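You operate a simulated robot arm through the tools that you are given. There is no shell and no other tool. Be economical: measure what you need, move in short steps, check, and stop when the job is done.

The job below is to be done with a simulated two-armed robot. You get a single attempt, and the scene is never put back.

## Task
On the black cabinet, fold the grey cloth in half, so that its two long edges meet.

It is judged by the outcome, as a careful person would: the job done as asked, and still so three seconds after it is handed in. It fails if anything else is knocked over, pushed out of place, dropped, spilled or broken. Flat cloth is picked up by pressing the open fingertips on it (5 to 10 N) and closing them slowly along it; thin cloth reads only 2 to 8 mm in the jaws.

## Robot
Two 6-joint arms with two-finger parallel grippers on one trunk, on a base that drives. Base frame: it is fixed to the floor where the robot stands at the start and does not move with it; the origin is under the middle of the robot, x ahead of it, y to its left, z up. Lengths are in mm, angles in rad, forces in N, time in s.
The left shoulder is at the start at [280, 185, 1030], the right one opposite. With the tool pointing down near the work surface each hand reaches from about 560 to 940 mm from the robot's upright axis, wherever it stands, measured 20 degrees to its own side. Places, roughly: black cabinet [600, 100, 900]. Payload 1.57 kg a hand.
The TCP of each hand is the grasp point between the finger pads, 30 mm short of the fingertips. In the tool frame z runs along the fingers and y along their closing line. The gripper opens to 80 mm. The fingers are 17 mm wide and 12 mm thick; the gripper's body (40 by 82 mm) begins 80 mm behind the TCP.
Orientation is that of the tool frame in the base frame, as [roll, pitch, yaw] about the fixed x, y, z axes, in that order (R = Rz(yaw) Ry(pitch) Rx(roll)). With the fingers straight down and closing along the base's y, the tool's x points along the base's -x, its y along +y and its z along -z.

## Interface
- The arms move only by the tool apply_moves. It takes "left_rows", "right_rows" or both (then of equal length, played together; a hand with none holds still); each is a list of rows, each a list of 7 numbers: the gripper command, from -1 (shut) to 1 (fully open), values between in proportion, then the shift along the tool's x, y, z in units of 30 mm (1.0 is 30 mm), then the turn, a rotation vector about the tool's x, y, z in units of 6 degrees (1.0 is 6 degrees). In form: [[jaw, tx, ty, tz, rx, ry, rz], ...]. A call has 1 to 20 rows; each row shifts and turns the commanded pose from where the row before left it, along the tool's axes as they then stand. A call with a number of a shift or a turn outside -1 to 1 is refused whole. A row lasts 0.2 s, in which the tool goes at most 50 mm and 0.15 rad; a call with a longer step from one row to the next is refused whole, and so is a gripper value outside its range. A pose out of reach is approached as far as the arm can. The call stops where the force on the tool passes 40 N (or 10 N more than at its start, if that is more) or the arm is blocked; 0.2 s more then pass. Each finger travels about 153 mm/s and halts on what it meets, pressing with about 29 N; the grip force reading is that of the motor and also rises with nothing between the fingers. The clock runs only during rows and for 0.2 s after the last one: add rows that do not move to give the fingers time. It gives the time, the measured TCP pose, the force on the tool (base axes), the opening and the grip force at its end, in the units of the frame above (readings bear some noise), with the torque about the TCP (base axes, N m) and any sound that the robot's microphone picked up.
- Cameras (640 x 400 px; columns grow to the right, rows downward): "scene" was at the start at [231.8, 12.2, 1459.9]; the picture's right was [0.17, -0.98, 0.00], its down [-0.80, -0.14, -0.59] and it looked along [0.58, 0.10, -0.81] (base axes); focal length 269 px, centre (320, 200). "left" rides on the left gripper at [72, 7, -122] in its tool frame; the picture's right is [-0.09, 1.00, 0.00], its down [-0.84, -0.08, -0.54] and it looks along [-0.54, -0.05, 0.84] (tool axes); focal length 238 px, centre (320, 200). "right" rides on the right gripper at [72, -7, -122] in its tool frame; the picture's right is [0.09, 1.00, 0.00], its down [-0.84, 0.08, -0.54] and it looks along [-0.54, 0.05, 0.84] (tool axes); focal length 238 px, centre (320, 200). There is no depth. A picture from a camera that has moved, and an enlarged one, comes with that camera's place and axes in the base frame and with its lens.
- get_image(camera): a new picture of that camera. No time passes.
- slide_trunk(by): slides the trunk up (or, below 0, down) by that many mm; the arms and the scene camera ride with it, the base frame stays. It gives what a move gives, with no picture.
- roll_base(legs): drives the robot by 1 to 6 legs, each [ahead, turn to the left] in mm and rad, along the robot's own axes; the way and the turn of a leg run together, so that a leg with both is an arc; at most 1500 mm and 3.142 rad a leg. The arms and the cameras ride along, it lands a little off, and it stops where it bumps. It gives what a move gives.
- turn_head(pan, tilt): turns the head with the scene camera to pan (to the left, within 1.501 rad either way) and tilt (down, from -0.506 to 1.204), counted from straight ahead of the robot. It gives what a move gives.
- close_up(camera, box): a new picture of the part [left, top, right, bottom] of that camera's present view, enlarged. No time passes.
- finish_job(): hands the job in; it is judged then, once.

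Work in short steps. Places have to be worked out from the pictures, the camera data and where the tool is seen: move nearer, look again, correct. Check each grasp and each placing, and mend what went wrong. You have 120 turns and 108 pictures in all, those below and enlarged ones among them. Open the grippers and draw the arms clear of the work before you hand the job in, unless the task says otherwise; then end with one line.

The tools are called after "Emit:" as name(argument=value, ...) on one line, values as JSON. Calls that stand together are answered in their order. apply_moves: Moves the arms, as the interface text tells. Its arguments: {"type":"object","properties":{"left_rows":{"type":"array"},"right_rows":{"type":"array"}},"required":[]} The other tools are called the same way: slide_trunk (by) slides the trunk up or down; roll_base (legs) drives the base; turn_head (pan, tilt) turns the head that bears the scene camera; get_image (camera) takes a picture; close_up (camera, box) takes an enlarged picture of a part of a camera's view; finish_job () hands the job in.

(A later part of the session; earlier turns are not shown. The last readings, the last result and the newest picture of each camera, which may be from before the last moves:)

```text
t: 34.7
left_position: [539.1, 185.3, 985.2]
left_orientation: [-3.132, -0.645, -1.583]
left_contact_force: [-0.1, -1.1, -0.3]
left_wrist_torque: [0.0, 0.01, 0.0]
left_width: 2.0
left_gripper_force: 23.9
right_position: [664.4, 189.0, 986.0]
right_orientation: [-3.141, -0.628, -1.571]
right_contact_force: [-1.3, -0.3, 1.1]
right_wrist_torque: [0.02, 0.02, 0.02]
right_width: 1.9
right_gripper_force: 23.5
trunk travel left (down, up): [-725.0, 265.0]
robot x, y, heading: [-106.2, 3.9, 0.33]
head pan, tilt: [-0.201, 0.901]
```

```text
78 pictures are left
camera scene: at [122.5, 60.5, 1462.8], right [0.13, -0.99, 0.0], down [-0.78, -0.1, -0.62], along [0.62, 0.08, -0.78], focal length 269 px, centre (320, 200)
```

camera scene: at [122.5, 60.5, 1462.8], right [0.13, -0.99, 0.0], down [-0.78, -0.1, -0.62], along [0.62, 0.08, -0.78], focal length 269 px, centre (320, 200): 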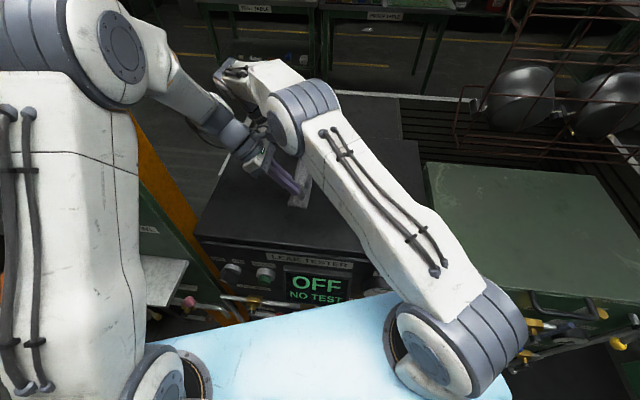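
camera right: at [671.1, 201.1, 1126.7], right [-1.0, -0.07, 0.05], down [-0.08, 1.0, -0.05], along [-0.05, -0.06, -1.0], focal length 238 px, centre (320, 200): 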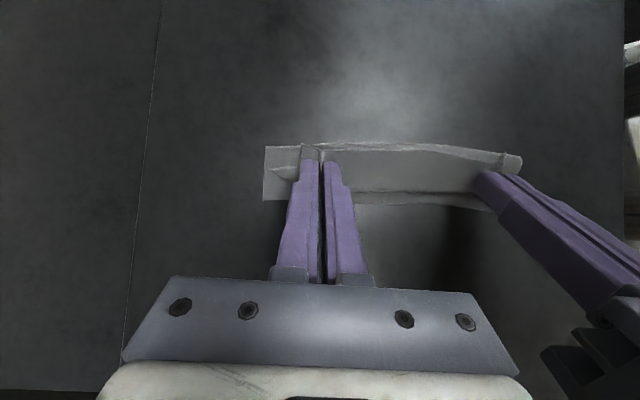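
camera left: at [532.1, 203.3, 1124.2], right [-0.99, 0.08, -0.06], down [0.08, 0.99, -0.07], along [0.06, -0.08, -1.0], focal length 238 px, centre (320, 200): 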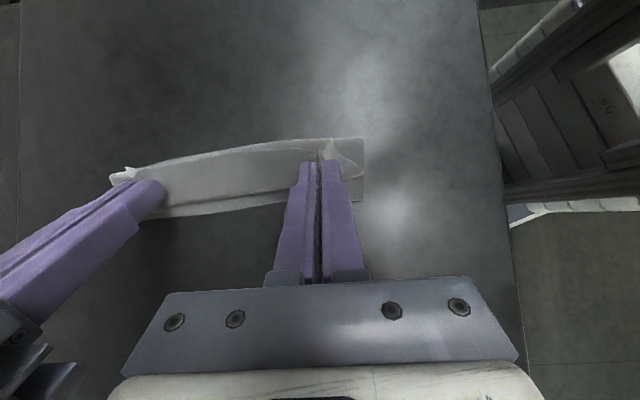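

I want a closer look at the fold shape before I lower it.

Emit:
close_up(camera="scene", box=[240, 130, 360, 230])

Emit:
close_up(camera="left", box=[80, 100, 400, 250])

Emit:
close_up(camera="right", box=[230, 100, 550, 250])

```text
4.00 times, centred on (300, 180) of scene
camera zoom: at [122.5, 60.5, 1462.8], right [0.13, -0.99, 0.0], down [-0.78, -0.1, -0.62], along [0.62, 0.08, -0.78], focal length 1078 px, centre (400, 280)
```

zoom: 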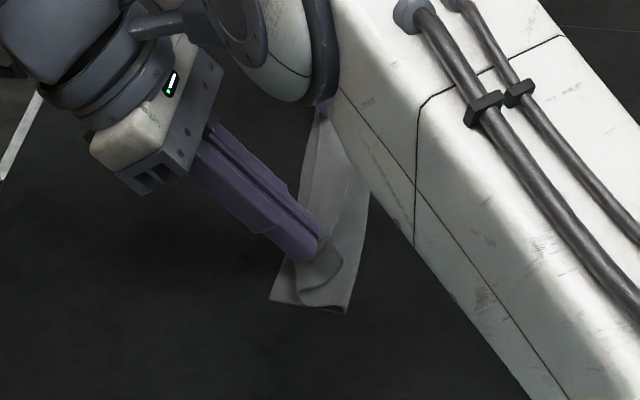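

```text
2.00 times, centred on (240, 175) of left
camera zoom: at [532.1, 203.3, 1124.2], right [-0.99, 0.08, -0.06], down [0.08, 0.99, -0.07], along [0.06, -0.08, -1.0], focal length 477 px, centre (480, 250)
```

zoom: 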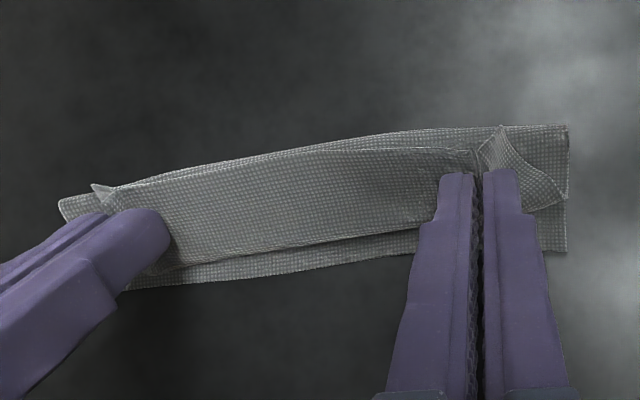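

```text
2.00 times, centred on (390, 175) of right
camera zoom: at [671.1, 201.1, 1126.7], right [-1.0, -0.07, 0.05], down [-0.08, 1.0, -0.05], along [-0.05, -0.06, -1.0], focal length 477 px, centre (180, 250)
```

zoom: 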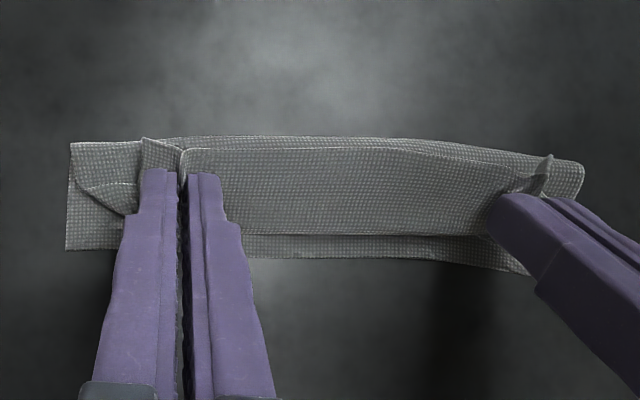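

The pictures show the carried strip doubled back into an S-fold because my arc was too low and slack. I'll lift it, swing back to lay the bottom flat again, then repeat with a taut arc around the true fold line (y≈128) and more tilt.

Emit:
apply_moves(left_rows=[[-1, 0.521, 0, -0.184, 0, -0.75, 0], [-1, 0.504, 0, -0.225, 0, -0.75, 0], [-1, 0.485, 0, -0.264, 0, -0.75, 0], [-1, 0.462, 0, -0.302, 0, -0.75, 0], [-1, 0.317, 0, 0.353, 0, -0.62, 0], [-1, 0.339, 0, 0.332, 0, -0.62, 0], [-1, 0.36, 0, 0.31, 0, -0.62, 0], [-1, 0.379, 0, 0.285, 0, -0.62, 0], [-1, 0.397, 0, 0.26, 0, -0.62, 0], [-1, 0, 0, 0, 0, 0, 0]], right_rows=[[-1, 0.521, 0, -0.184, 0, -0.75, 0], [-1, 0.504, 0, -0.225, 0, -0.75, 0], [-1, 0.485, 0, -0.264, 0, -0.75, 0], [-1, 0.462, 0, -0.302, 0, -0.75, 0], [-1, 0.317, 0, 0.353, 0, -0.62, 0], [-1, 0.339, 0, 0.332, 0, -0.62, 0], [-1, 0.36, 0, 0.31, 0, -0.62, 0], [-1, 0.379, 0, 0.285, 0, -0.62, 0], [-1, 0.397, 0, 0.26, 0, -0.62, 0], [-1, 0, 0, 0, 0, 0, 0]])

Emit:
close_up(camera="left", box=[80, 100, 400, 250])

Emit:
close_up(camera="scene", box=[240, 130, 400, 230])

```text
t: 36.9
left_position: [539.4, 86.4, 1006.0]
left_orientation: [-3.134, -0.006, -1.577]
left_contact_force: [1.1, -0.4, 0.1]
left_wrist_torque: [0.01, -0.01, 0.02]
left_width: 2.3
left_gripper_force: 23.5
right_position: [665.5, 88.3, 1004.9]
right_orientation: [3.141, 0.012, -1.571]
right_contact_force: [-0.1, -0.1, 0.1]
right_wrist_torque: [-0.01, 0.03, -0.01]
right_width: 2.1
right_gripper_force: 23.9
trunk travel left (down, up): [-725.0, 265.0]
robot x, y, heading: [-105.4, -3.2, 0.331]
head pan, tilt: [-0.201, 0.901]
```

```text
2.00 times, centred on (240, 175) of left
camera zoom: at [532.4, 17.5, 1126.7], right [-1.0, 0.1, -0.01], down [0.08, 0.84, 0.54], along [0.06, 0.53, -0.84], focal length 477 px, centre (480, 250)
```

zoom: 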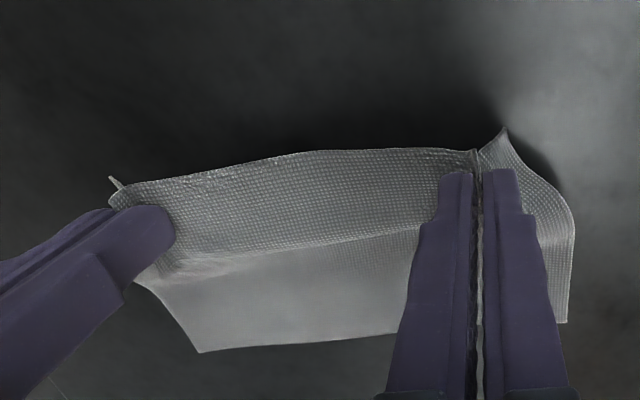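

```text
4.00 times, centred on (320, 180) of scene
camera zoom: at [122.7, 60.4, 1462.8], right [0.13, -0.99, 0.0], down [-0.78, -0.1, -0.62], along [0.62, 0.08, -0.78], focal length 1078 px, centre (320, 280)
```

zoom: 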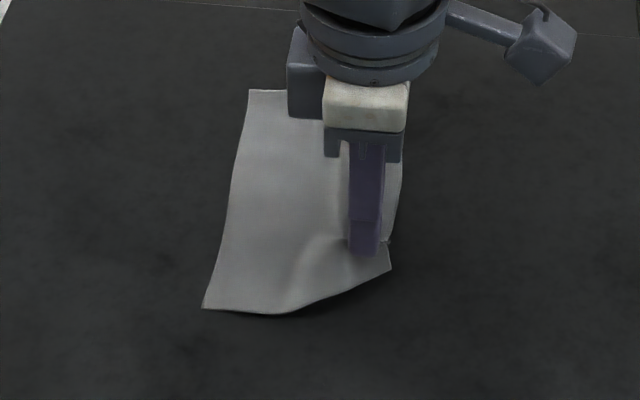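

The cloth is laid open again, with its left edge now at about y 184, so the fold line should be y≈120. I'll run the taut arc around that line, stopping before landing.

Emit:
apply_moves(left_rows=[[-1, -0.433, 0, -0.227, 0, 0.64, 0], [-1, -0.417, 0, -0.255, 0, 0.64, 0], [-1, -0.4, 0, -0.282, 0, 0.64, 0], [-1, -0.389, 0, 0.023, 0, 0.8, 0], [-1, -0.39, 0, -0.009, 0, 0.8, 0], [-1, -0.387, 0, -0.042, 0, 0.8, 0], [-1, -0.331, 0, 0.088, 0, 0.8, 0], [-1, -0.337, 0, 0.06, 0, 0.8, 0], [-1, -0.341, 0, 0.032, 0, 0.8, 0]], right_rows=[[-1, -0.433, 0, -0.227, 0, 0.64, 0], [-1, -0.417, 0, -0.255, 0, 0.64, 0], [-1, -0.4, 0, -0.282, 0, 0.64, 0], [-1, -0.389, 0, 0.023, 0, 0.8, 0], [-1, -0.39, 0, -0.009, 0, 0.8, 0], [-1, -0.387, 0, -0.042, 0, 0.8, 0], [-1, -0.331, 0, 0.088, 0, 0.8, 0], [-1, -0.337, 0, 0.06, 0, 0.8, 0], [-1, -0.341, 0, 0.032, 0, 0.8, 0]])

Emit:
close_up(camera="left", box=[80, 80, 400, 280])

Emit:
close_up(camera="scene", box=[240, 130, 400, 230])

Emit:
get_image(camera="scene")

```text
t: 38.9
left_position: [539.1, 184.2, 996.2]
left_orientation: [-3.134, -0.713, -1.581]
left_contact_force: [1.4, 0.2, -0.5]
left_wrist_torque: [0.0, -0.06, 0.01]
left_width: 2.1
left_gripper_force: 23.9
right_position: [664.9, 184.7, 998.2]
right_orientation: [-3.14, -0.696, -1.571]
right_contact_force: [-0.7, -0.8, 0.0]
right_wrist_torque: [0.03, -0.02, 0.04]
right_width: 2.2
right_gripper_force: 23.2
trunk travel left (down, up): [-725.0, 265.0]
robot x, y, heading: [-103.0, -0.5, 0.329]
head pan, tilt: [-0.201, 0.901]
```

```text
2.00 times, centred on (240, 180) of left
camera zoom: at [532.7, 210.0, 1134.0], right [-0.99, 0.07, -0.07], down [0.08, 0.99, -0.14], along [0.06, -0.14, -0.99], focal length 477 px, centre (480, 240)
```

zoom: 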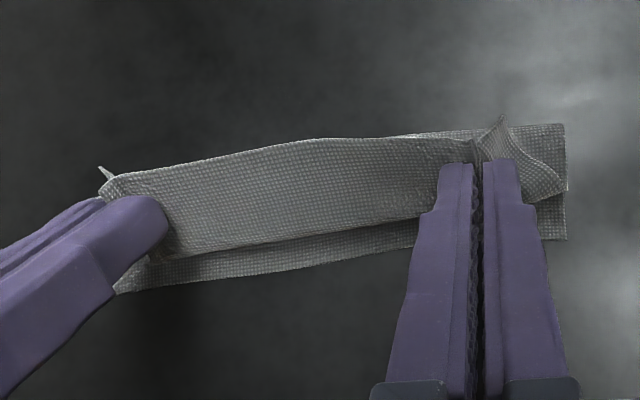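

```text
4.00 times, centred on (320, 180) of scene
camera zoom: at [122.4, 60.4, 1462.8], right [0.13, -0.99, 0.0], down [-0.78, -0.1, -0.62], along [0.62, 0.08, -0.78], focal length 1078 px, centre (320, 280)
```

zoom: 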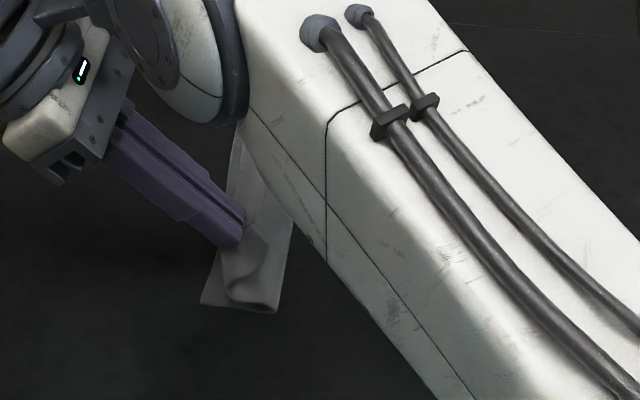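

```text
70 pictures are left
camera scene: at [122.4, 60.4, 1462.8], right [0.13, -0.99, 0.0], down [-0.78, -0.1, -0.62], along [0.62, 0.08, -0.78], focal length 269 px, centre (320, 200)
```

scene: 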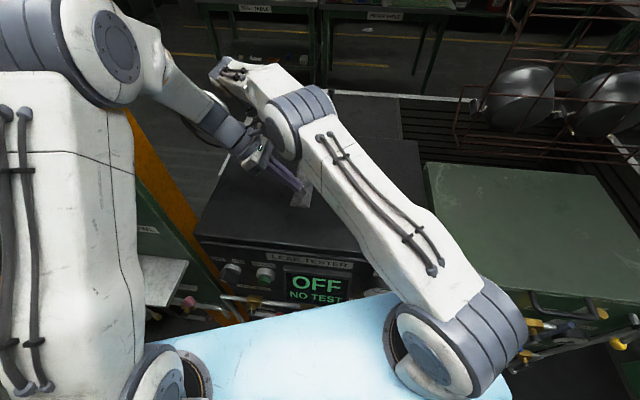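

The grip keeps the edge pointing the wrong way, so the strip still doubles back. A pinch whose ridge runs along the edge (jaws closing along y) makes the cloth leave the fingers straight down and will turn over properly. I'll lay the cloth open again, then regrasp that way.

Emit:
apply_moves(left_rows=[[-1, 0.448, 0, -0.087, 0, -0.9, 0], [-1, 0.438, 0, -0.129, 0, -0.9, 0], [-1, 0.424, 0, -0.17, 0, -0.9, 0], [-1, 0.406, 0, -0.21, 0, -0.9, 0], [-1, 0.317, 0, 0.353, 0, -0.62, 0], [-1, 0.339, 0, 0.332, 0, -0.62, 0], [-1, 0.36, 0, 0.31, 0, -0.62, 0], [-1, 0.379, 0, 0.285, 0, -0.62, 0], [-1, 0.397, 0, 0.26, 0, -0.62, 0], [-1, 0.22, 0, 0.24, 0, 0, 0], [-1, 0.22, 0, 0.24, 0, 0, 0], [-1, 0.22, 0, 0.24, 0, 0, 0], [-1, 0, 0, 0, 0, 0, 0]], right_rows=[[-1, 0.448, 0, -0.087, 0, -0.9, 0], [-1, 0.438, 0, -0.129, 0, -0.9, 0], [-1, 0.424, 0, -0.17, 0, -0.9, 0], [-1, 0.406, 0, -0.21, 0, -0.9, 0], [-1, 0.317, 0, 0.353, 0, -0.62, 0], [-1, 0.339, 0, 0.332, 0, -0.62, 0], [-1, 0.36, 0, 0.31, 0, -0.62, 0], [-1, 0.379, 0, 0.285, 0, -0.62, 0], [-1, 0.397, 0, 0.26, 0, -0.62, 0], [-1, 0.22, 0, 0.24, 0, 0, 0], [-1, 0.22, 0, 0.24, 0, 0, 0], [-1, 0.22, 0, 0.24, 0, 0, 0], [-1, 0, 0, 0, 0, 0, 0]])

Emit:
close_up(camera="scene", box=[240, 130, 400, 230])

```text
t: 41.7
left_position: [539.4, 67.4, 982.7]
left_orientation: [-3.134, -0.008, -1.576]
left_contact_force: [0.5, -0.1, -0.1]
left_wrist_torque: [0.01, -0.01, 0.02]
left_width: 1.8
left_gripper_force: 23.9
right_position: [663.5, 70.1, 980.9]
right_orientation: [-3.141, 0.01, -1.572]
right_contact_force: [-0.6, 0.5, 0.0]
right_wrist_torque: [-0.02, 0.02, 0.03]
right_width: 1.9
right_gripper_force: 23.6
trunk travel left (down, up): [-725.0, 265.0]
robot x, y, heading: [-104.2, -0.6, 0.33]
head pan, tilt: [-0.201, 0.901]
```

```text
4.00 times, centred on (320, 180) of scene
camera zoom: at [122.7, 60.5, 1462.8], right [0.13, -0.99, 0.0], down [-0.78, -0.1, -0.62], along [0.62, 0.08, -0.78], focal length 1078 px, centre (320, 280)
```

zoom: 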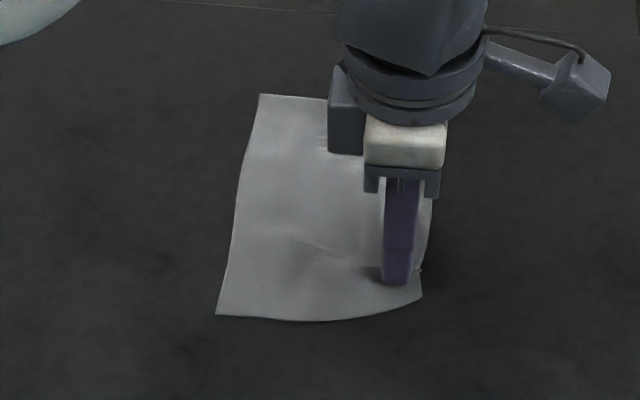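

The cloth is almost flat again. I'll lower to the surface with a small outward pull, open the jaws gently and lift away.

Emit:
apply_moves(left_rows=[[-1, 0.08, 0.05, 0.12, 0, 0, 0], [-1, 0.08, 0.05, 0.12, 0, 0, 0], [-0.7, 0, 0, 0, 0, 0, 0], [-0.4, 0, 0, 0, 0, 0, 0], [-0.4, 0, 0, -0.3, 0, 0, 0], [-0.4, 0, 0, -0.6, 0, 0, 0], [-0.4, 0, 0, -1, 0, 0, 0], [-0.4, 0, 0, -1, 0, 0, 0]], right_rows=[[-1, 0.08, -0.05, 0.08, 0, 0, 0], [-1, 0.08, -0.05, 0.08, 0, 0, 0], [-0.7, 0, 0, 0, 0, 0, 0], [-0.4, 0, 0, 0, 0, 0, 0], [-0.4, 0, 0, -0.3, 0, 0, 0], [-0.4, 0, 0, -0.6, 0, 0, 0], [-0.4, 0, 0, -1, 0, 0, 0], [-0.4, 0, 0, -1, 0, 0, 0]])

Emit:
get_image(camera="left")

Emit:
get_image(camera="right")

```text
t: 43.5
left_position: [534.5, 62.7, 1063.7]
left_orientation: [-3.136, -0.009, -1.578]
left_contact_force: [1.2, 0.5, 0.5]
left_wrist_torque: [0.0, -0.03, -0.01]
left_width: 24.1
left_gripper_force: 0.1
right_position: [669.7, 63.0, 1064.3]
right_orientation: [3.139, 0.008, -1.572]
right_contact_force: [0.4, 0.2, -0.1]
right_wrist_torque: [-0.01, 0.03, 0.0]
right_width: 24.0
right_gripper_force: 0.0
trunk travel left (down, up): [-725.0, 265.0]
robot x, y, heading: [-101.4, 0.9, 0.327]
head pan, tilt: [-0.201, 0.901]
```

```text
68 pictures are left
camera left: at [527.9, -7.3, 1184.4], right [-1.0, 0.1, -0.01], down [0.08, 0.84, 0.54], along [0.06, 0.53, -0.84], focal length 238 px, centre (320, 200)
```

left: 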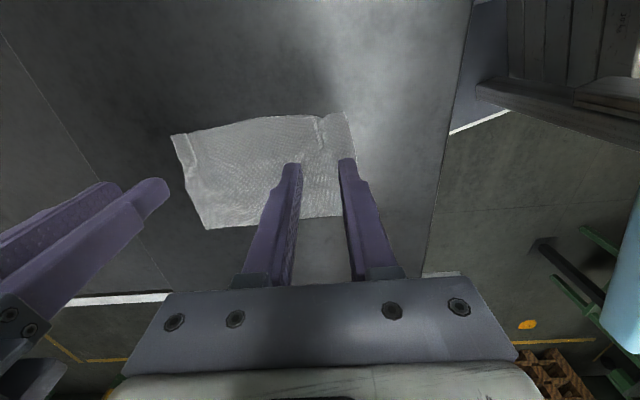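

```text
67 pictures are left
camera right: at [676.2, -10.3, 1184.8], right [-1.0, -0.09, 0.0], down [-0.08, 0.83, 0.55], along [-0.05, 0.55, -0.84], focal length 238 px, centre (320, 200)
```

right: 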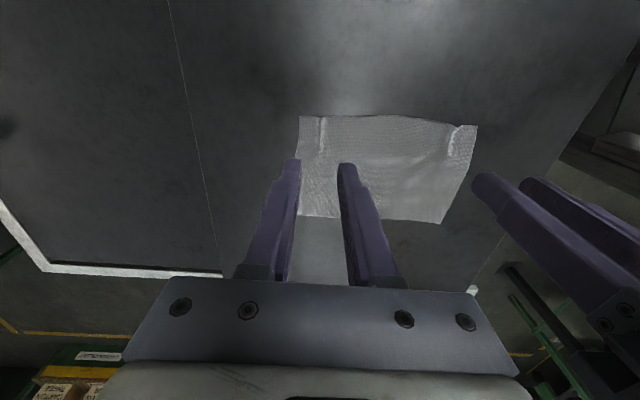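

The cloth is flat again apart from small ridges. Its right edge now runs from (511,47) to (691,52) and its left edge from (498,170) to (700,177). I'll move each hand toward its corner and turn the jaws back to close along y.

Emit:
apply_moves(left_rows=[[-0.4, 0, 0.24, 0, 0, 0, 0], [-0.4, 0, 0.24, 0, 0, 0, 0], [-0.5, 0, 0, 0, 0, 0, 1], [-0.5, 0, 0, 0, 0, 0, 1], [-0.5, 0, 0, 0, 0, 0, 1], [-0.5, 0, 0, 0, 0, 0, 1], [-0.5, 0, 0, 0, 0, 0, 1], [-0.5, 0, 0, 0, 0, 0, 1], [-0.5, 0, 0, 0, 0, 0, 1], [-0.5, 0, 0, 0, 0, 0, 1], [-0.5, 0, 0, 0, 0, 0, 1], [-0.5, 0, 0, 0, 0, 0, 1], [-0.5, 0, 0, 0, 0, 0, 1], [-0.5, 0, 0, 0, 0, 0, 1], [-0.5, 0, 0, 0, 0, 0, 1], [-0.5, 0, 0, 0, 0, 0, 1], [-0.5, 0, 0, 0, 0, 0, 1]], right_rows=[[-0.4, 0, -0.2, 0, 0, 0, 0], [-0.4, 0, -0.2, 0, 0, 0, 0], [-0.5, 0, 0, 0, 0, 0, 1], [-0.5, 0, 0, 0, 0, 0, 1], [-0.5, 0, 0, 0, 0, 0, 1], [-0.5, 0, 0, 0, 0, 0, 1], [-0.5, 0, 0, 0, 0, 0, 1], [-0.5, 0, 0, 0, 0, 0, 1], [-0.5, 0, 0, 0, 0, 0, 1], [-0.5, 0, 0, 0, 0, 0, 1], [-0.5, 0, 0, 0, 0, 0, 1], [-0.5, 0, 0, 0, 0, 0, 1], [-0.5, 0, 0, 0, 0, 0, 1], [-0.5, 0, 0, 0, 0, 0, 1], [-0.5, 0, 0, 0, 0, 0, 1], [-0.5, 0, 0, 0, 0, 0, 1], [-0.5, 0, 0, 0, 0, 0, 1]])

Emit:
get_image(camera="left")

Emit:
get_image(camera="right")

Emit:
get_image(camera="scene")

```text
t: 47.1
left_position: [521.9, 65.1, 1062.6]
left_orientation: [-3.133, 0.008, 3.136]
left_contact_force: [-0.1, -1.0, -0.7]
left_wrist_torque: [0.0, 0.02, 0.02]
left_width: 20.4
left_gripper_force: 0.0
right_position: [679.7, 63.7, 1064.8]
right_orientation: [3.133, 0.0, 3.14]
right_contact_force: [0.2, 0.2, 0.4]
right_wrist_torque: [0.02, 0.0, 0.0]
right_width: 20.2
right_gripper_force: 0.1
trunk travel left (down, up): [-725.0, 265.0]
robot x, y, heading: [-104.3, -1.5, 0.322]
head pan, tilt: [-0.201, 0.901]
```

```text
66 pictures are left
camera left: at [449.2, 72.6, 1182.7], right [0.1, 0.99, -0.01], down [0.83, -0.08, 0.55], along [0.54, -0.06, -0.84], focal length 238 px, centre (320, 200)
```

left: 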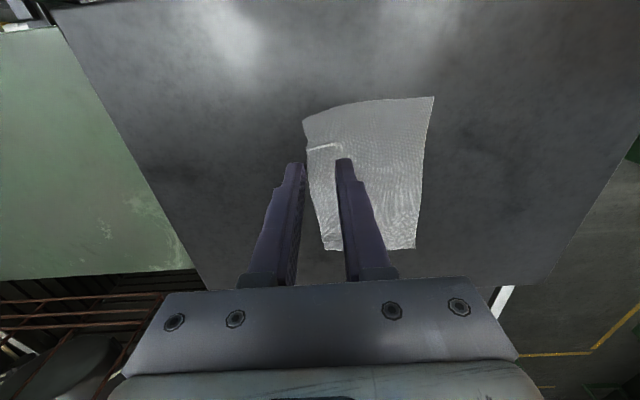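

```text
65 pictures are left
camera right: at [608.3, 55.7, 1186.2], right [-0.09, 1.0, 0.01], down [0.84, 0.07, 0.54], along [0.54, 0.06, -0.84], focal length 238 px, centre (320, 200)
```

right: 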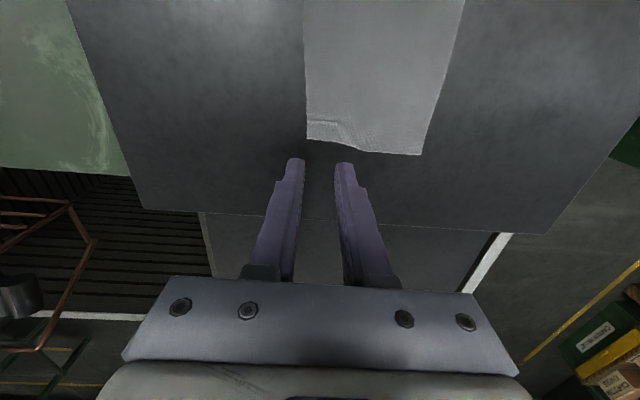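

```text
64 pictures are left
camera scene: at [122.6, 60.6, 1462.8], right [0.13, -0.99, 0.0], down [-0.78, -0.1, -0.62], along [0.62, 0.08, -0.78], focal length 269 px, centre (320, 200)
```

scene: 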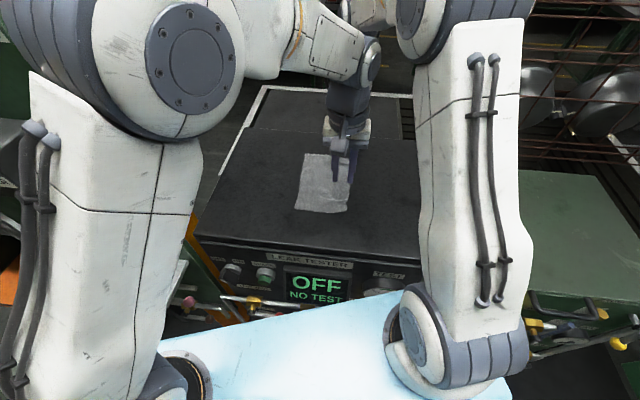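

The corners check out from the wrist cameras: far (691,52), near (509,48). I'll descend to just above the cloth, with the pinch centred about 17 mm inside the edge.

Emit:
apply_moves(left_rows=[[-0.5, 0, 0, 0.7, 0, 0, 0], [-0.5, 0, 0, 0.7, 0, 0, 0], [-0.5, 0, 0, 0.7, 0, 0, 0], [-0.5, 0, 0, 0.6, 0, 0, 0], [-0.5, 0, 0, 0, 0, 0, 0]], right_rows=[[-0.5, 0, 0.09, 0.7, 0, 0, 0], [-0.5, 0, 0.09, 0.7, 0, 0, 0], [-0.5, 0, 0, 0.7, 0, 0, 0], [-0.5, 0, 0, 0.65, 0, 0, 0], [-0.5, 0, 0, 0, 0, 0, 0]])

Emit:
close_up(camera="left", box=[200, 90, 440, 240])

Emit:
close_up(camera="right", box=[200, 90, 440, 240])

```text
t: 48.3
left_position: [521.5, 64.1, 980.0]
left_orientation: [-3.134, 0.006, 3.137]
left_contact_force: [0.7, 0.0, -0.5]
left_wrist_torque: [-0.02, 0.01, -0.01]
left_width: 20.0
left_gripper_force: 0.1
right_position: [680.6, 69.3, 981.8]
right_orientation: [3.133, 0.0, -3.14]
right_contact_force: [0.4, 0.4, -0.2]
right_wrist_torque: [0.0, -0.02, 0.0]
right_width: 20.1
right_gripper_force: 0.0
trunk travel left (down, up): [-725.0, 265.0]
robot x, y, heading: [-101.2, 1.2, 0.331]
head pan, tilt: [-0.201, 0.901]
```

```text
2.67 times, centred on (320, 165) of left
camera zoom: at [450.9, 71.7, 1100.9], right [0.1, 1.0, -0.01], down [0.83, -0.08, 0.55], along [0.54, -0.06, -0.84], focal length 636 px, centre (320, 293)
```

zoom: 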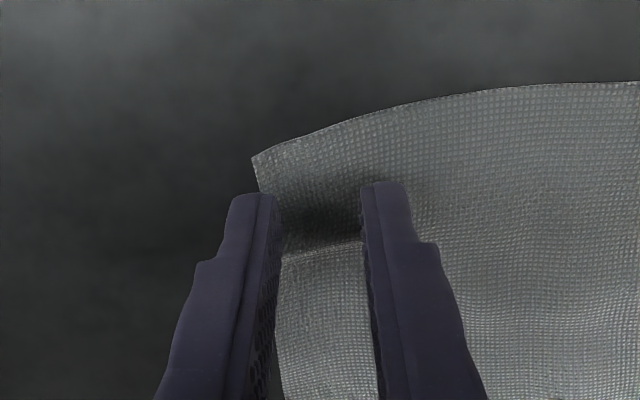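

```text
2.67 times, centred on (320, 165) of right
camera zoom: at [609.1, 61.2, 1104.1], right [-0.09, 1.0, 0.01], down [0.84, 0.07, 0.54], along [0.54, 0.06, -0.84], focal length 636 px, centre (320, 293)
```

zoom: 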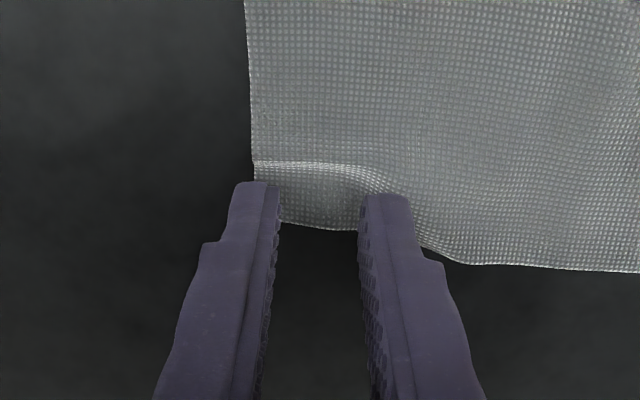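

Each outer finger only half covers the edge, so I'll shift 3 mm inward and press down to contact.

Emit:
apply_moves(left_rows=[[-0.5, 0, 0.1, 0.1, 0, 0, 0], [-0.5, 0, 0, 0.15, 0, 0, 0], [-0.5, 0, 0, 0, 0, 0, 0]], right_rows=[[-0.5, 0.1, 0.1, 0.1, 0, 0, 0], [-0.5, 0, 0, 0.18, 0, 0, 0], [-0.5, 0, 0, 0, 0, 0, 0]])

```text
t: 49.1
left_position: [521.0, 65.6, 973.0]
left_orientation: [-3.133, 0.008, 3.135]
left_contact_force: [-0.3, -0.3, 0.2]
left_wrist_torque: [-0.01, 0.01, 0.0]
left_width: 19.7
left_gripper_force: 0.1
right_position: [676.6, 72.4, 973.1]
right_orientation: [3.132, 0.0, 3.141]
right_contact_force: [0.3, 0.6, 0.6]
right_wrist_torque: [0.01, -0.02, 0.0]
right_width: 19.9
right_gripper_force: 0.2
trunk travel left (down, up): [-725.0, 265.0]
robot x, y, heading: [-102.3, 0.8, 0.333]
head pan, tilt: [-0.201, 0.901]
```

No contact yet, so I'll lower both another 1.5 mm.

Emit:
apply_moves(left_rows=[[-0.5, 0, 0, 0.05, 0, 0, 0], [-0.5, 0, 0, 0, 0, 0, 0], [-0.5, 0, 0, 0, 0, 0, 0]], right_rows=[[-0.5, 0, 0, 0.05, 0, 0, 0], [-0.5, 0, 0, 0, 0, 0, 0], [-0.5, 0, 0, 0, 0, 0, 0]])

```text
t: 49.9
left_position: [521.8, 65.4, 972.2]
left_orientation: [-3.134, 0.007, 3.137]
left_contact_force: [-0.2, 0.3, 1.0]
left_wrist_torque: [0.01, -0.01, -0.01]
left_width: 19.9
left_gripper_force: 0.1
right_position: [677.2, 72.7, 973.2]
right_orientation: [3.133, -0.001, -3.141]
right_contact_force: [-0.8, 0.4, 0.0]
right_wrist_torque: [-0.02, 0.03, -0.01]
right_width: 20.0
right_gripper_force: 0.1
trunk travel left (down, up): [-725.0, 265.0]
robot x, y, heading: [-103.8, 2.1, 0.327]
head pan, tilt: [-0.201, 0.901]
```

Emit:
apply_moves(left_rows=[[-0.5, 0, 0, 0.035, 0, 0, 0], [-0.5, 0, 0, 0, 0, 0, 0], [-0.5, 0, 0, 0, 0, 0, 0]], right_rows=[[-0.5, 0, 0, 0.05, 0, 0, 0], [-0.5, 0, 0, 0, 0, 0, 0], [-0.5, 0, 0, 0, 0, 0, 0]])

```text
t: 50.7
left_position: [521.6, 65.5, 971.1]
left_orientation: [-3.133, 0.006, 3.137]
left_contact_force: [-0.2, -0.6, 2.7]
left_wrist_torque: [0.0, 0.01, -0.02]
left_width: 20.0
left_gripper_force: 0.0
right_position: [677.5, 73.4, 971.3]
right_orientation: [3.133, 0.003, 3.141]
right_contact_force: [-0.7, -0.9, 6.8]
right_wrist_torque: [-0.12, 0.0, -0.02]
right_width: 20.2
right_gripper_force: 0.3
trunk travel left (down, up): [-725.0, 265.0]
robot x, y, heading: [-103.0, 0.9, 0.326]
head pan, tilt: [-0.201, 0.901]
```

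The right hand is at 7 N and the left at 3 N. I'll add a little on the left and close both slowly.

Emit:
apply_moves(left_rows=[[-0.5, 0, 0, 0.03, 0, 0, 0], [-0.55, 0, 0, 0, 0, 0, 0], [-0.6, 0, 0, 0.005, 0, 0, 0], [-0.65, 0, 0, 0, 0, 0, 0], [-0.7, 0, 0, 0.005, 0, 0, 0], [-0.75, 0, 0, 0, 0, 0, 0], [-0.8, 0, 0, 0.005, 0, 0, 0], [-0.85, 0, 0, 0, 0, 0, 0], [-0.9, 0, 0, 0, 0, 0, 0], [-0.95, 0, 0, 0, 0, 0, 0], [-1, 0, 0, 0, 0, 0, 0], [-1, 0, 0, 0, 0, 0, 0]], right_rows=[[-0.5, 0, 0, 0.01, 0, 0, 0], [-0.55, 0, 0, 0, 0, 0, 0], [-0.6, 0, 0, 0.005, 0, 0, 0], [-0.65, 0, 0, 0, 0, 0, 0], [-0.7, 0, 0, 0.005, 0, 0, 0], [-0.75, 0, 0, 0, 0, 0, 0], [-0.8, 0, 0, 0.005, 0, 0, 0], [-0.85, 0, 0, 0, 0, 0, 0], [-0.9, 0, 0, 0, 0, 0, 0], [-0.95, 0, 0, 0, 0, 0, 0], [-1, 0, 0, 0, 0, 0, 0], [-1, 0, 0, 0, 0, 0, 0]])

Emit:
close_up(camera="left", box=[200, 90, 440, 240])

Emit:
close_up(camera="right", box=[200, 90, 440, 240])

```text
t: 53.3
left_position: [520.1, 64.9, 970.9]
left_orientation: [-3.133, 0.009, 3.137]
left_contact_force: [0.3, -0.2, 25.4]
left_wrist_torque: [0.0, 0.11, -0.02]
left_width: 2.0
left_gripper_force: 23.6
right_position: [676.6, 73.9, 971.7]
right_orientation: [3.134, 0.002, 3.141]
right_contact_force: [0.5, -1.0, 14.4]
right_wrist_torque: [-0.05, -0.06, 0.04]
right_width: 2.0
right_gripper_force: 23.8
trunk travel left (down, up): [-725.0, 265.0]
robot x, y, heading: [-104.8, -5.3, 0.333]
head pan, tilt: [-0.201, 0.901]
```

```text
2.67 times, centred on (320, 165) of left
camera zoom: at [449.1, 74.5, 1091.6], right [0.1, 1.0, -0.01], down [0.83, -0.08, 0.55], along [0.55, -0.06, -0.83], focal length 636 px, centre (320, 293)
```

zoom: 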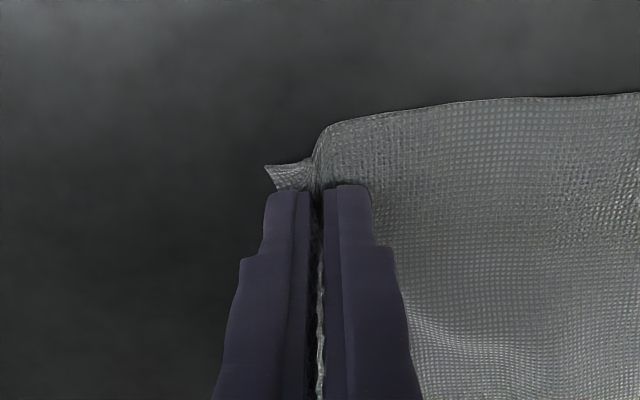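

```text
2.67 times, centred on (320, 165) of right
camera zoom: at [604.5, 64.3, 1092.5], right [-0.09, 1.0, 0.01], down [0.84, 0.07, 0.54], along [0.54, 0.06, -0.84], focal length 636 px, centre (320, 293)
```

zoom: 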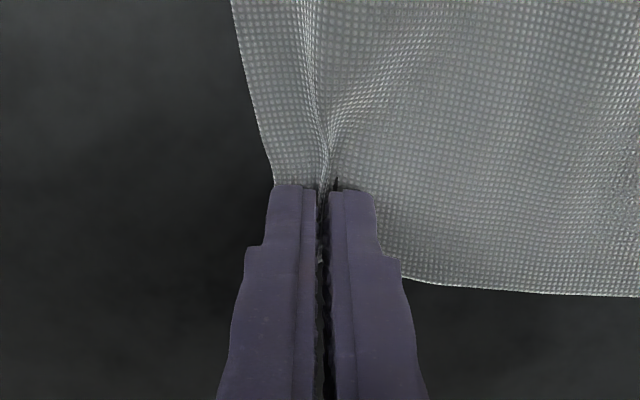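

Both hands now hold a ridge along the edge (2.0 mm each) with a short tail outside. I'll lift along the arc to its top, tilting slightly, and check.

Emit:
apply_moves(left_rows=[[-1, 0, 0.133, -0.344, 0, 0, 0], [-1, 0, 0.133, -0.344, 0, 0, 0], [-1, 0, 0.133, -0.344, 0, 0, 0], [-1, 0, 0.39, -0.127, 0.64, 0, 0], [-1, 0, 0.38, -0.152, 0.64, 0, 0], [-1, 0, 0.37, -0.177, 0.64, 0, 0], [-1, 0, 0, 0, 0, 0, 0]], right_rows=[[-1, 0, 0.133, -0.344, 0, 0, 0], [-1, 0, 0.133, -0.344, 0, 0, 0], [-1, 0, 0.133, -0.344, 0, 0, 0], [-1, 0, 0.39, -0.127, 0.64, 0, 0], [-1, 0, 0.38, -0.152, 0.64, 0, 0], [-1, 0, 0.37, -0.177, 0.64, 0, 0], [-1, 0, 0, 0, 0, 0, 0]])

Emit:
get_image(camera="left")

Emit:
get_image(camera="right")

Emit:
close_up(camera="scene", box=[240, 130, 400, 230])

```text
t: 54.9
left_position: [521.9, 113.0, 1012.7]
left_orientation: [-2.93, 0.006, 3.137]
left_contact_force: [-0.6, -0.5, 0.3]
left_wrist_torque: [0.0, -0.03, 0.0]
left_width: 1.5
left_gripper_force: 23.2
right_position: [676.6, 119.9, 1012.5]
right_orientation: [-2.949, 0.001, 3.142]
right_contact_force: [-0.4, -0.3, 0.3]
right_wrist_torque: [-0.01, -0.01, 0.02]
right_width: 2.1
right_gripper_force: 23.3
trunk travel left (down, up): [-725.0, 265.0]
robot x, y, heading: [-99.8, 0.3, 0.326]
head pan, tilt: [-0.201, 0.901]
```

```text
59 pictures are left
camera left: at [450.4, 147.1, 1128.9], right [0.1, 0.97, -0.21], down [0.83, 0.03, 0.55], along [0.54, -0.23, -0.81], focal length 238 px, centre (320, 200)
```

left: 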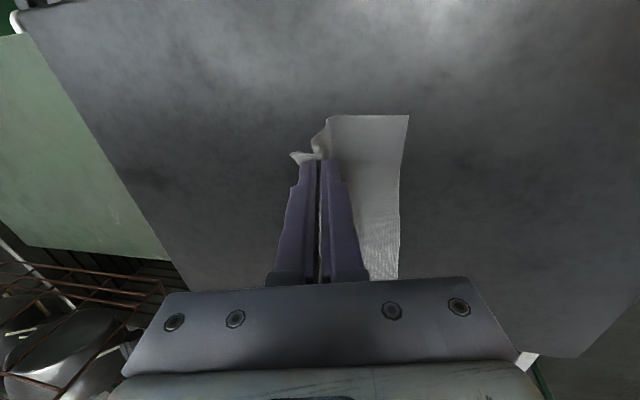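

```text
58 pictures are left
camera right: at [605.4, 136.0, 1133.1], right [-0.09, 0.98, -0.19], down [0.84, 0.18, 0.52], along [0.54, -0.11, -0.83], focal length 238 px, centre (320, 200)
```

right: 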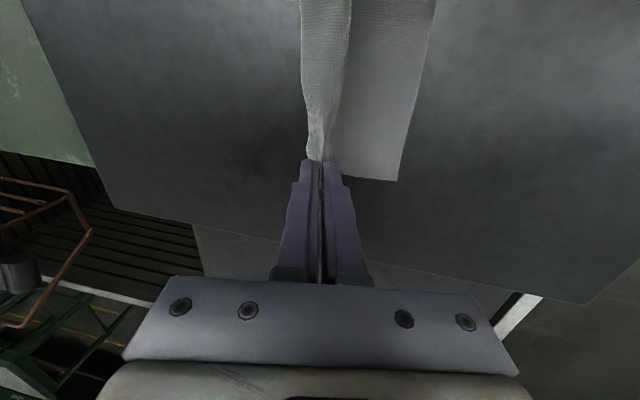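

```text
4.00 times, centred on (320, 180) of scene
camera zoom: at [122.6, 60.8, 1462.8], right [0.13, -0.99, 0.0], down [-0.78, -0.1, -0.62], along [0.62, 0.08, -0.78], focal length 1078 px, centre (320, 280)
```

zoom: 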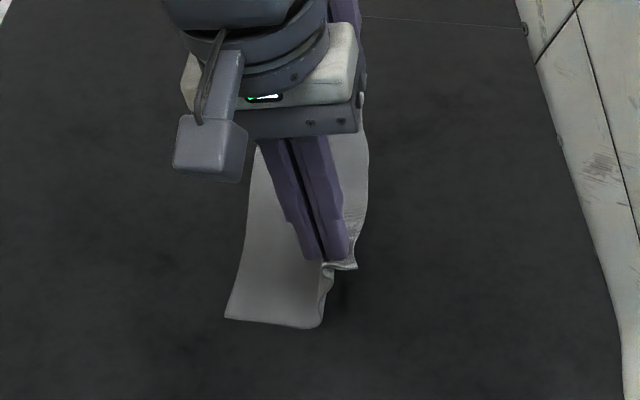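

The cloth now hangs the right way, with its free left edge at y≈167 (near) and 175 (far). I'll continue down the arc with more tilt.

Emit:
apply_moves(left_rows=[[-1, 0, 0.331, 0.062, 0.72, 0, 0], [-1, 0, 0.334, 0.037, 0.72, 0, 0], [-1, 0, 0.336, 0.012, 0.72, 0, 0], [-1, 0, 0.336, -0.013, 0.72, 0, 0], [-1, 0, 0, 0, 0, 0, 0]], right_rows=[[-1, 0, 0.331, 0.062, 0.72, 0, 0], [-1, 0, 0.334, 0.037, 0.72, 0, 0], [-1, 0, 0.336, 0.012, 0.72, 0, 0], [-1, 0, 0.336, -0.013, 0.72, 0, 0], [-1, 0, 0, 0, 0, 0, 0]])

Emit:
get_image(camera="left")

Emit:
get_image(camera="right")

Emit:
close_up(camera="scene", box=[240, 130, 400, 230])

```text
t: 56.1
left_position: [521.2, 149.6, 995.9]
left_orientation: [-2.629, 0.007, 3.137]
left_contact_force: [0.0, 0.1, -0.8]
left_wrist_torque: [-0.02, 0.0, 0.01]
left_width: 1.5
left_gripper_force: 23.4
right_position: [677.2, 158.5, 997.3]
right_orientation: [-2.648, -0.001, 3.141]
right_contact_force: [-0.2, 1.3, -0.3]
right_wrist_torque: [0.02, 0.0, -0.01]
right_width: 2.0
right_gripper_force: 23.8
trunk travel left (down, up): [-725.0, 265.0]
robot x, y, heading: [-102.1, -0.4, 0.328]
head pan, tilt: [-0.201, 0.901]
```

```text
56 pictures are left
camera left: at [450.1, 217.4, 1098.2], right [0.1, 0.87, -0.49], down [0.83, 0.19, 0.52], along [0.54, -0.46, -0.7], focal length 238 px, centre (320, 200)
```

left: 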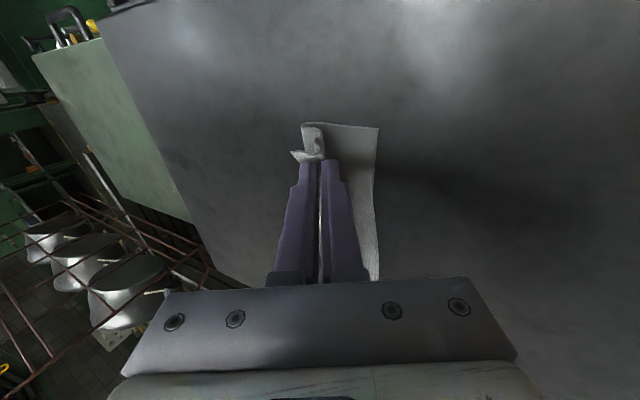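

```text
55 pictures are left
camera right: at [604.8, 209.5, 1108.0], right [-0.09, 0.88, -0.47], down [0.84, 0.33, 0.44], along [0.54, -0.35, -0.76], focal length 238 px, centre (320, 200)
```

right: 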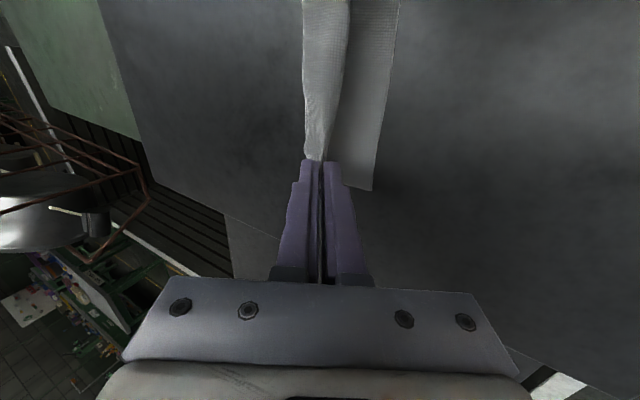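

```text
4.00 times, centred on (320, 180) of scene
camera zoom: at [122.7, 60.8, 1462.7], right [0.13, -0.99, 0.0], down [-0.78, -0.1, -0.62], along [0.62, 0.08, -0.78], focal length 1078 px, centre (320, 280)
```

zoom: 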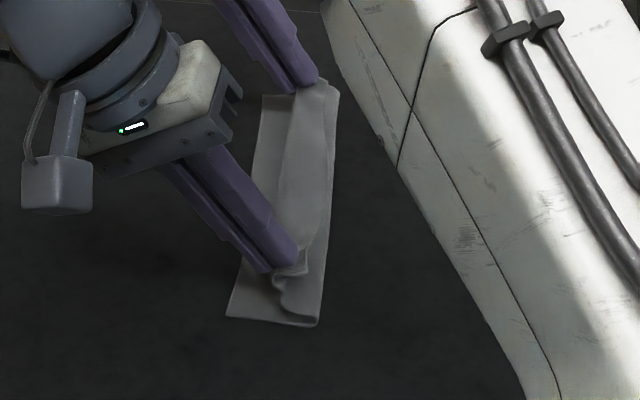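

This works better, but the tail outside the pinch is about 20 mm and hangs folded back under. I need to pinch right at the edge so that almost no tail is left. I'll lay the cloth back flat, release it and regrasp closer to the edge.

Emit:
apply_moves(left_rows=[[-1, 0, -0.334, 0.038, -0.72, 0, 0], [-1, 0, -0.336, 0.013, -0.72, 0, 0], [-1, 0, -0.336, -0.012, -0.72, 0, 0], [-1, 0, -0.334, -0.037, -0.72, 0, 0], [-1, 0, -0.357, 0.202, -0.64, 0, 0], [-1, 0, -0.37, 0.177, -0.64, 0, 0], [-1, 0, -0.38, 0.152, -0.64, 0, 0], [-1, 0, -0.18, 0.3, 0, 0, 0], [-1, 0, -0.18, 0.3, 0, 0, 0], [-1, 0, -0.18, 0.3, 0, 0, 0], [-0.8, 0, 0, 0, 0, 0, 0], [-0.5, 0, 0, 0, 0, 0, 0], [-0.5, 0, 0, -0.3, 0, 0, 0], [-0.5, 0, 0, -0.7, 0, 0, 0], [-0.5, 0, 0, 0, 0, 0, 0]], right_rows=[[-1, 0, -0.334, 0.038, -0.72, 0, 0], [-1, 0, -0.336, 0.013, -0.72, 0, 0], [-1, 0, -0.336, -0.012, -0.72, 0, 0], [-1, 0, -0.334, -0.037, -0.72, 0, 0], [-1, 0, -0.357, 0.202, -0.64, 0, 0], [-1, 0, -0.37, 0.177, -0.64, 0, 0], [-1, 0, -0.38, 0.152, -0.64, 0, 0], [-1, 0, -0.18, 0.3, 0, 0, 0], [-1, 0, -0.18, 0.3, 0, 0, 0], [-1, 0, -0.18, 0.3, 0, 0, 0], [-0.8, 0, 0, 0, 0, 0, 0], [-0.5, 0, 0, 0, 0, 0, 0], [-0.5, 0, 0, -0.3, 0, 0, 0], [-0.5, 0, 0, -0.7, 0, 0, 0], [-0.5, 0, 0, 0, 0, 0, 0]])

Emit:
get_image(camera="left")

Emit:
get_image(camera="right")

Emit:
close_up(camera="scene", box=[240, 130, 400, 230])

```text
t: 59.3
left_position: [520.8, 62.1, 1005.4]
left_orientation: [-3.133, 0.006, 3.136]
left_contact_force: [0.5, 0.1, 0.6]
left_wrist_torque: [-0.02, -0.02, 0.03]
left_width: 20.1
left_gripper_force: 0.1
right_position: [676.4, 68.6, 1004.1]
right_orientation: [3.132, 0.0, -3.14]
right_contact_force: [-0.5, -0.7, 0.1]
right_wrist_torque: [0.03, 0.03, -0.01]
right_width: 19.9
right_gripper_force: 0.1
trunk travel left (down, up): [-725.0, 265.0]
robot x, y, heading: [-105.9, 1.0, 0.329]
head pan, tilt: [-0.201, 0.901]
```

```text
53 pictures are left
camera left: at [448.9, 71.6, 1125.1], right [0.1, 1.0, -0.01], down [0.83, -0.08, 0.55], along [0.54, -0.06, -0.84], focal length 238 px, centre (320, 200)
```

left: 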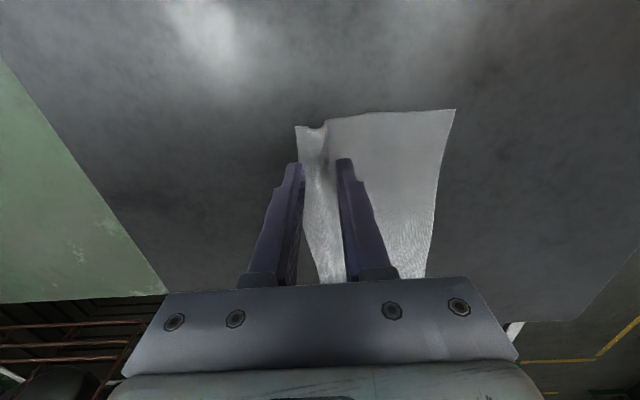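

```text
52 pictures are left
camera right: at [605.0, 59.7, 1124.9], right [-0.09, 1.0, 0.01], down [0.84, 0.07, 0.54], along [0.54, 0.06, -0.84], focal length 238 px, centre (320, 200)
```

right: 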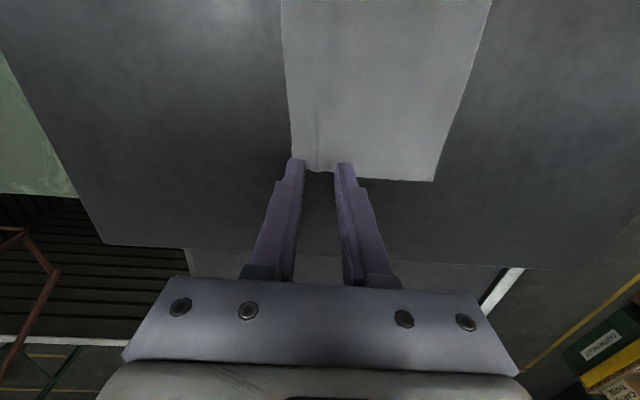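

```text
4.00 times, centred on (320, 180) of scene
camera zoom: at [122.4, 60.6, 1462.8], right [0.13, -0.99, 0.0], down [-0.78, -0.1, -0.62], along [0.62, 0.08, -0.78], focal length 1078 px, centre (320, 280)
```

zoom: 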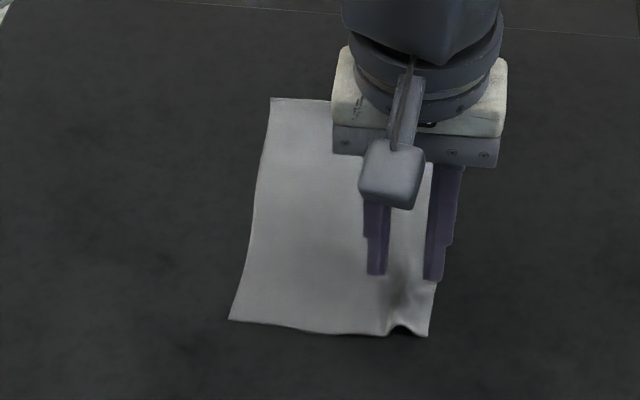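

A tent-like ridge remains about 15 mm inside the edge (edge y≈46). I'll close the fingers and iron it flat by pressing and dragging outward a few mm.

Emit:
apply_moves(left_rows=[[-1, 0, 0.05, 0, 0, 0, 0], [-1, 0, 0, 0.5, 0, 0, 0], [-1, 0, 0, 0.5, 0, 0, 0], [-1, 0, 0, 0.12, 0, 0, 0], [-1, 0, 0, 0, 0, 0, 0]], right_rows=[[-1, 0, -0.15, 0, 0, 0, 0], [-1, 0, 0, 0.5, 0, 0, 0], [-1, 0, 0, 0.5, 0, 0, 0], [-1, 0, 0, 0.09, 0, 0, 0], [-1, 0, 0, 0, 0, 0, 0]])

```text
t: 60.5
left_position: [519.8, 63.8, 972.6]
left_orientation: [-3.132, 0.007, 3.137]
left_contact_force: [0.3, 0.1, 3.3]
left_wrist_torque: [0.04, -0.01, -0.02]
left_width: 0.0
left_gripper_force: 20.8
right_position: [678.0, 63.9, 970.8]
right_orientation: [3.133, 0.002, -3.141]
right_contact_force: [0.7, -1.3, 2.0]
right_wrist_torque: [-0.02, -0.02, 0.0]
right_width: 0.0
right_gripper_force: 21.2
trunk travel left (down, up): [-725.0, 265.0]
robot x, y, heading: [-102.5, -1.2, 0.329]
head pan, tilt: [-0.201, 0.901]
```

Emit:
apply_moves(left_rows=[[-1, 0, 0, 0.04, 0, 0, 0], [-1, 0, -0.15, 0, 0, 0, 0], [-1, 0, -0.15, 0, 0, 0, 0], [-1, 0, -0.15, 0, 0, 0, 0], [-1, 0, 0, -0.3, 0, 0, 0], [-1, 0, 0, -0.7, 0, 0, 0], [-0.5, 0, 0, -0.3, 0, 0, 0], [-0.5, 0, 0, 0, 0, 0, 0]], right_rows=[[-1, 0, 0, 0.05, 0, 0, 0], [-1, 0, -0.15, 0, 0, 0, 0], [-1, 0, -0.15, 0, 0, 0, 0], [-1, 0, -0.15, 0, 0, 0, 0], [-1, 0, 0, -0.3, 0, 0, 0], [-1, 0, 0, -0.7, 0, 0, 0], [-0.5, 0, 0, -0.3, 0, 0, 0], [-0.5, 0, 0, 0, 0, 0, 0]])

Emit:
get_image(camera="left")

Emit:
get_image(camera="right")

```text
t: 62.3
left_position: [521.4, 50.0, 1007.2]
left_orientation: [-3.132, 0.008, 3.136]
left_contact_force: [-0.5, 0.1, -0.3]
left_wrist_torque: [-0.02, 0.0, 0.03]
left_width: 20.1
left_gripper_force: 0.1
right_position: [676.4, 49.0, 1009.9]
right_orientation: [3.133, -0.001, -3.14]
right_contact_force: [-1.0, 1.1, 0.0]
right_wrist_torque: [0.02, 0.01, 0.0]
right_width: 19.8
right_gripper_force: 0.0
trunk travel left (down, up): [-725.0, 265.0]
robot x, y, heading: [-104.0, -2.6, 0.33]
head pan, tilt: [-0.201, 0.901]
```

```text
50 pictures are left
camera left: at [449.8, 59.3, 1128.0], right [0.1, 1.0, -0.01], down [0.83, -0.08, 0.55], along [0.54, -0.06, -0.84], focal length 238 px, centre (320, 200)
```

left: 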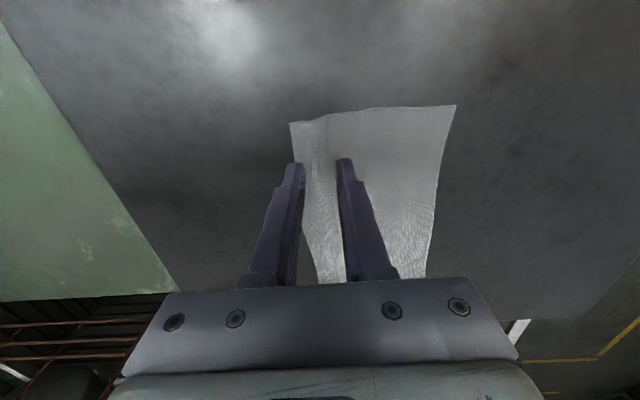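

```text
49 pictures are left
camera right: at [604.0, 41.6, 1130.7], right [-0.09, 1.0, 0.01], down [0.84, 0.07, 0.54], along [0.54, 0.06, -0.84], focal length 238 px, centre (320, 200)
```

right: 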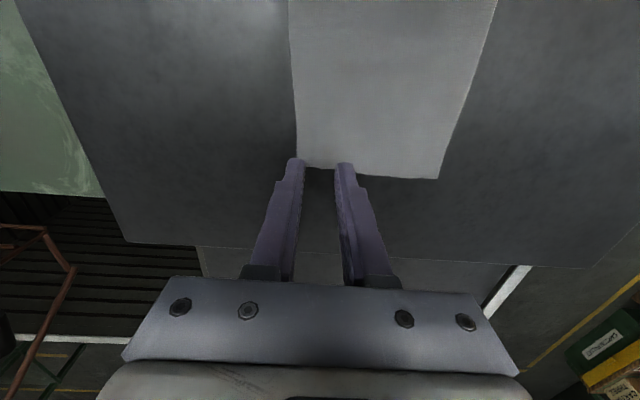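

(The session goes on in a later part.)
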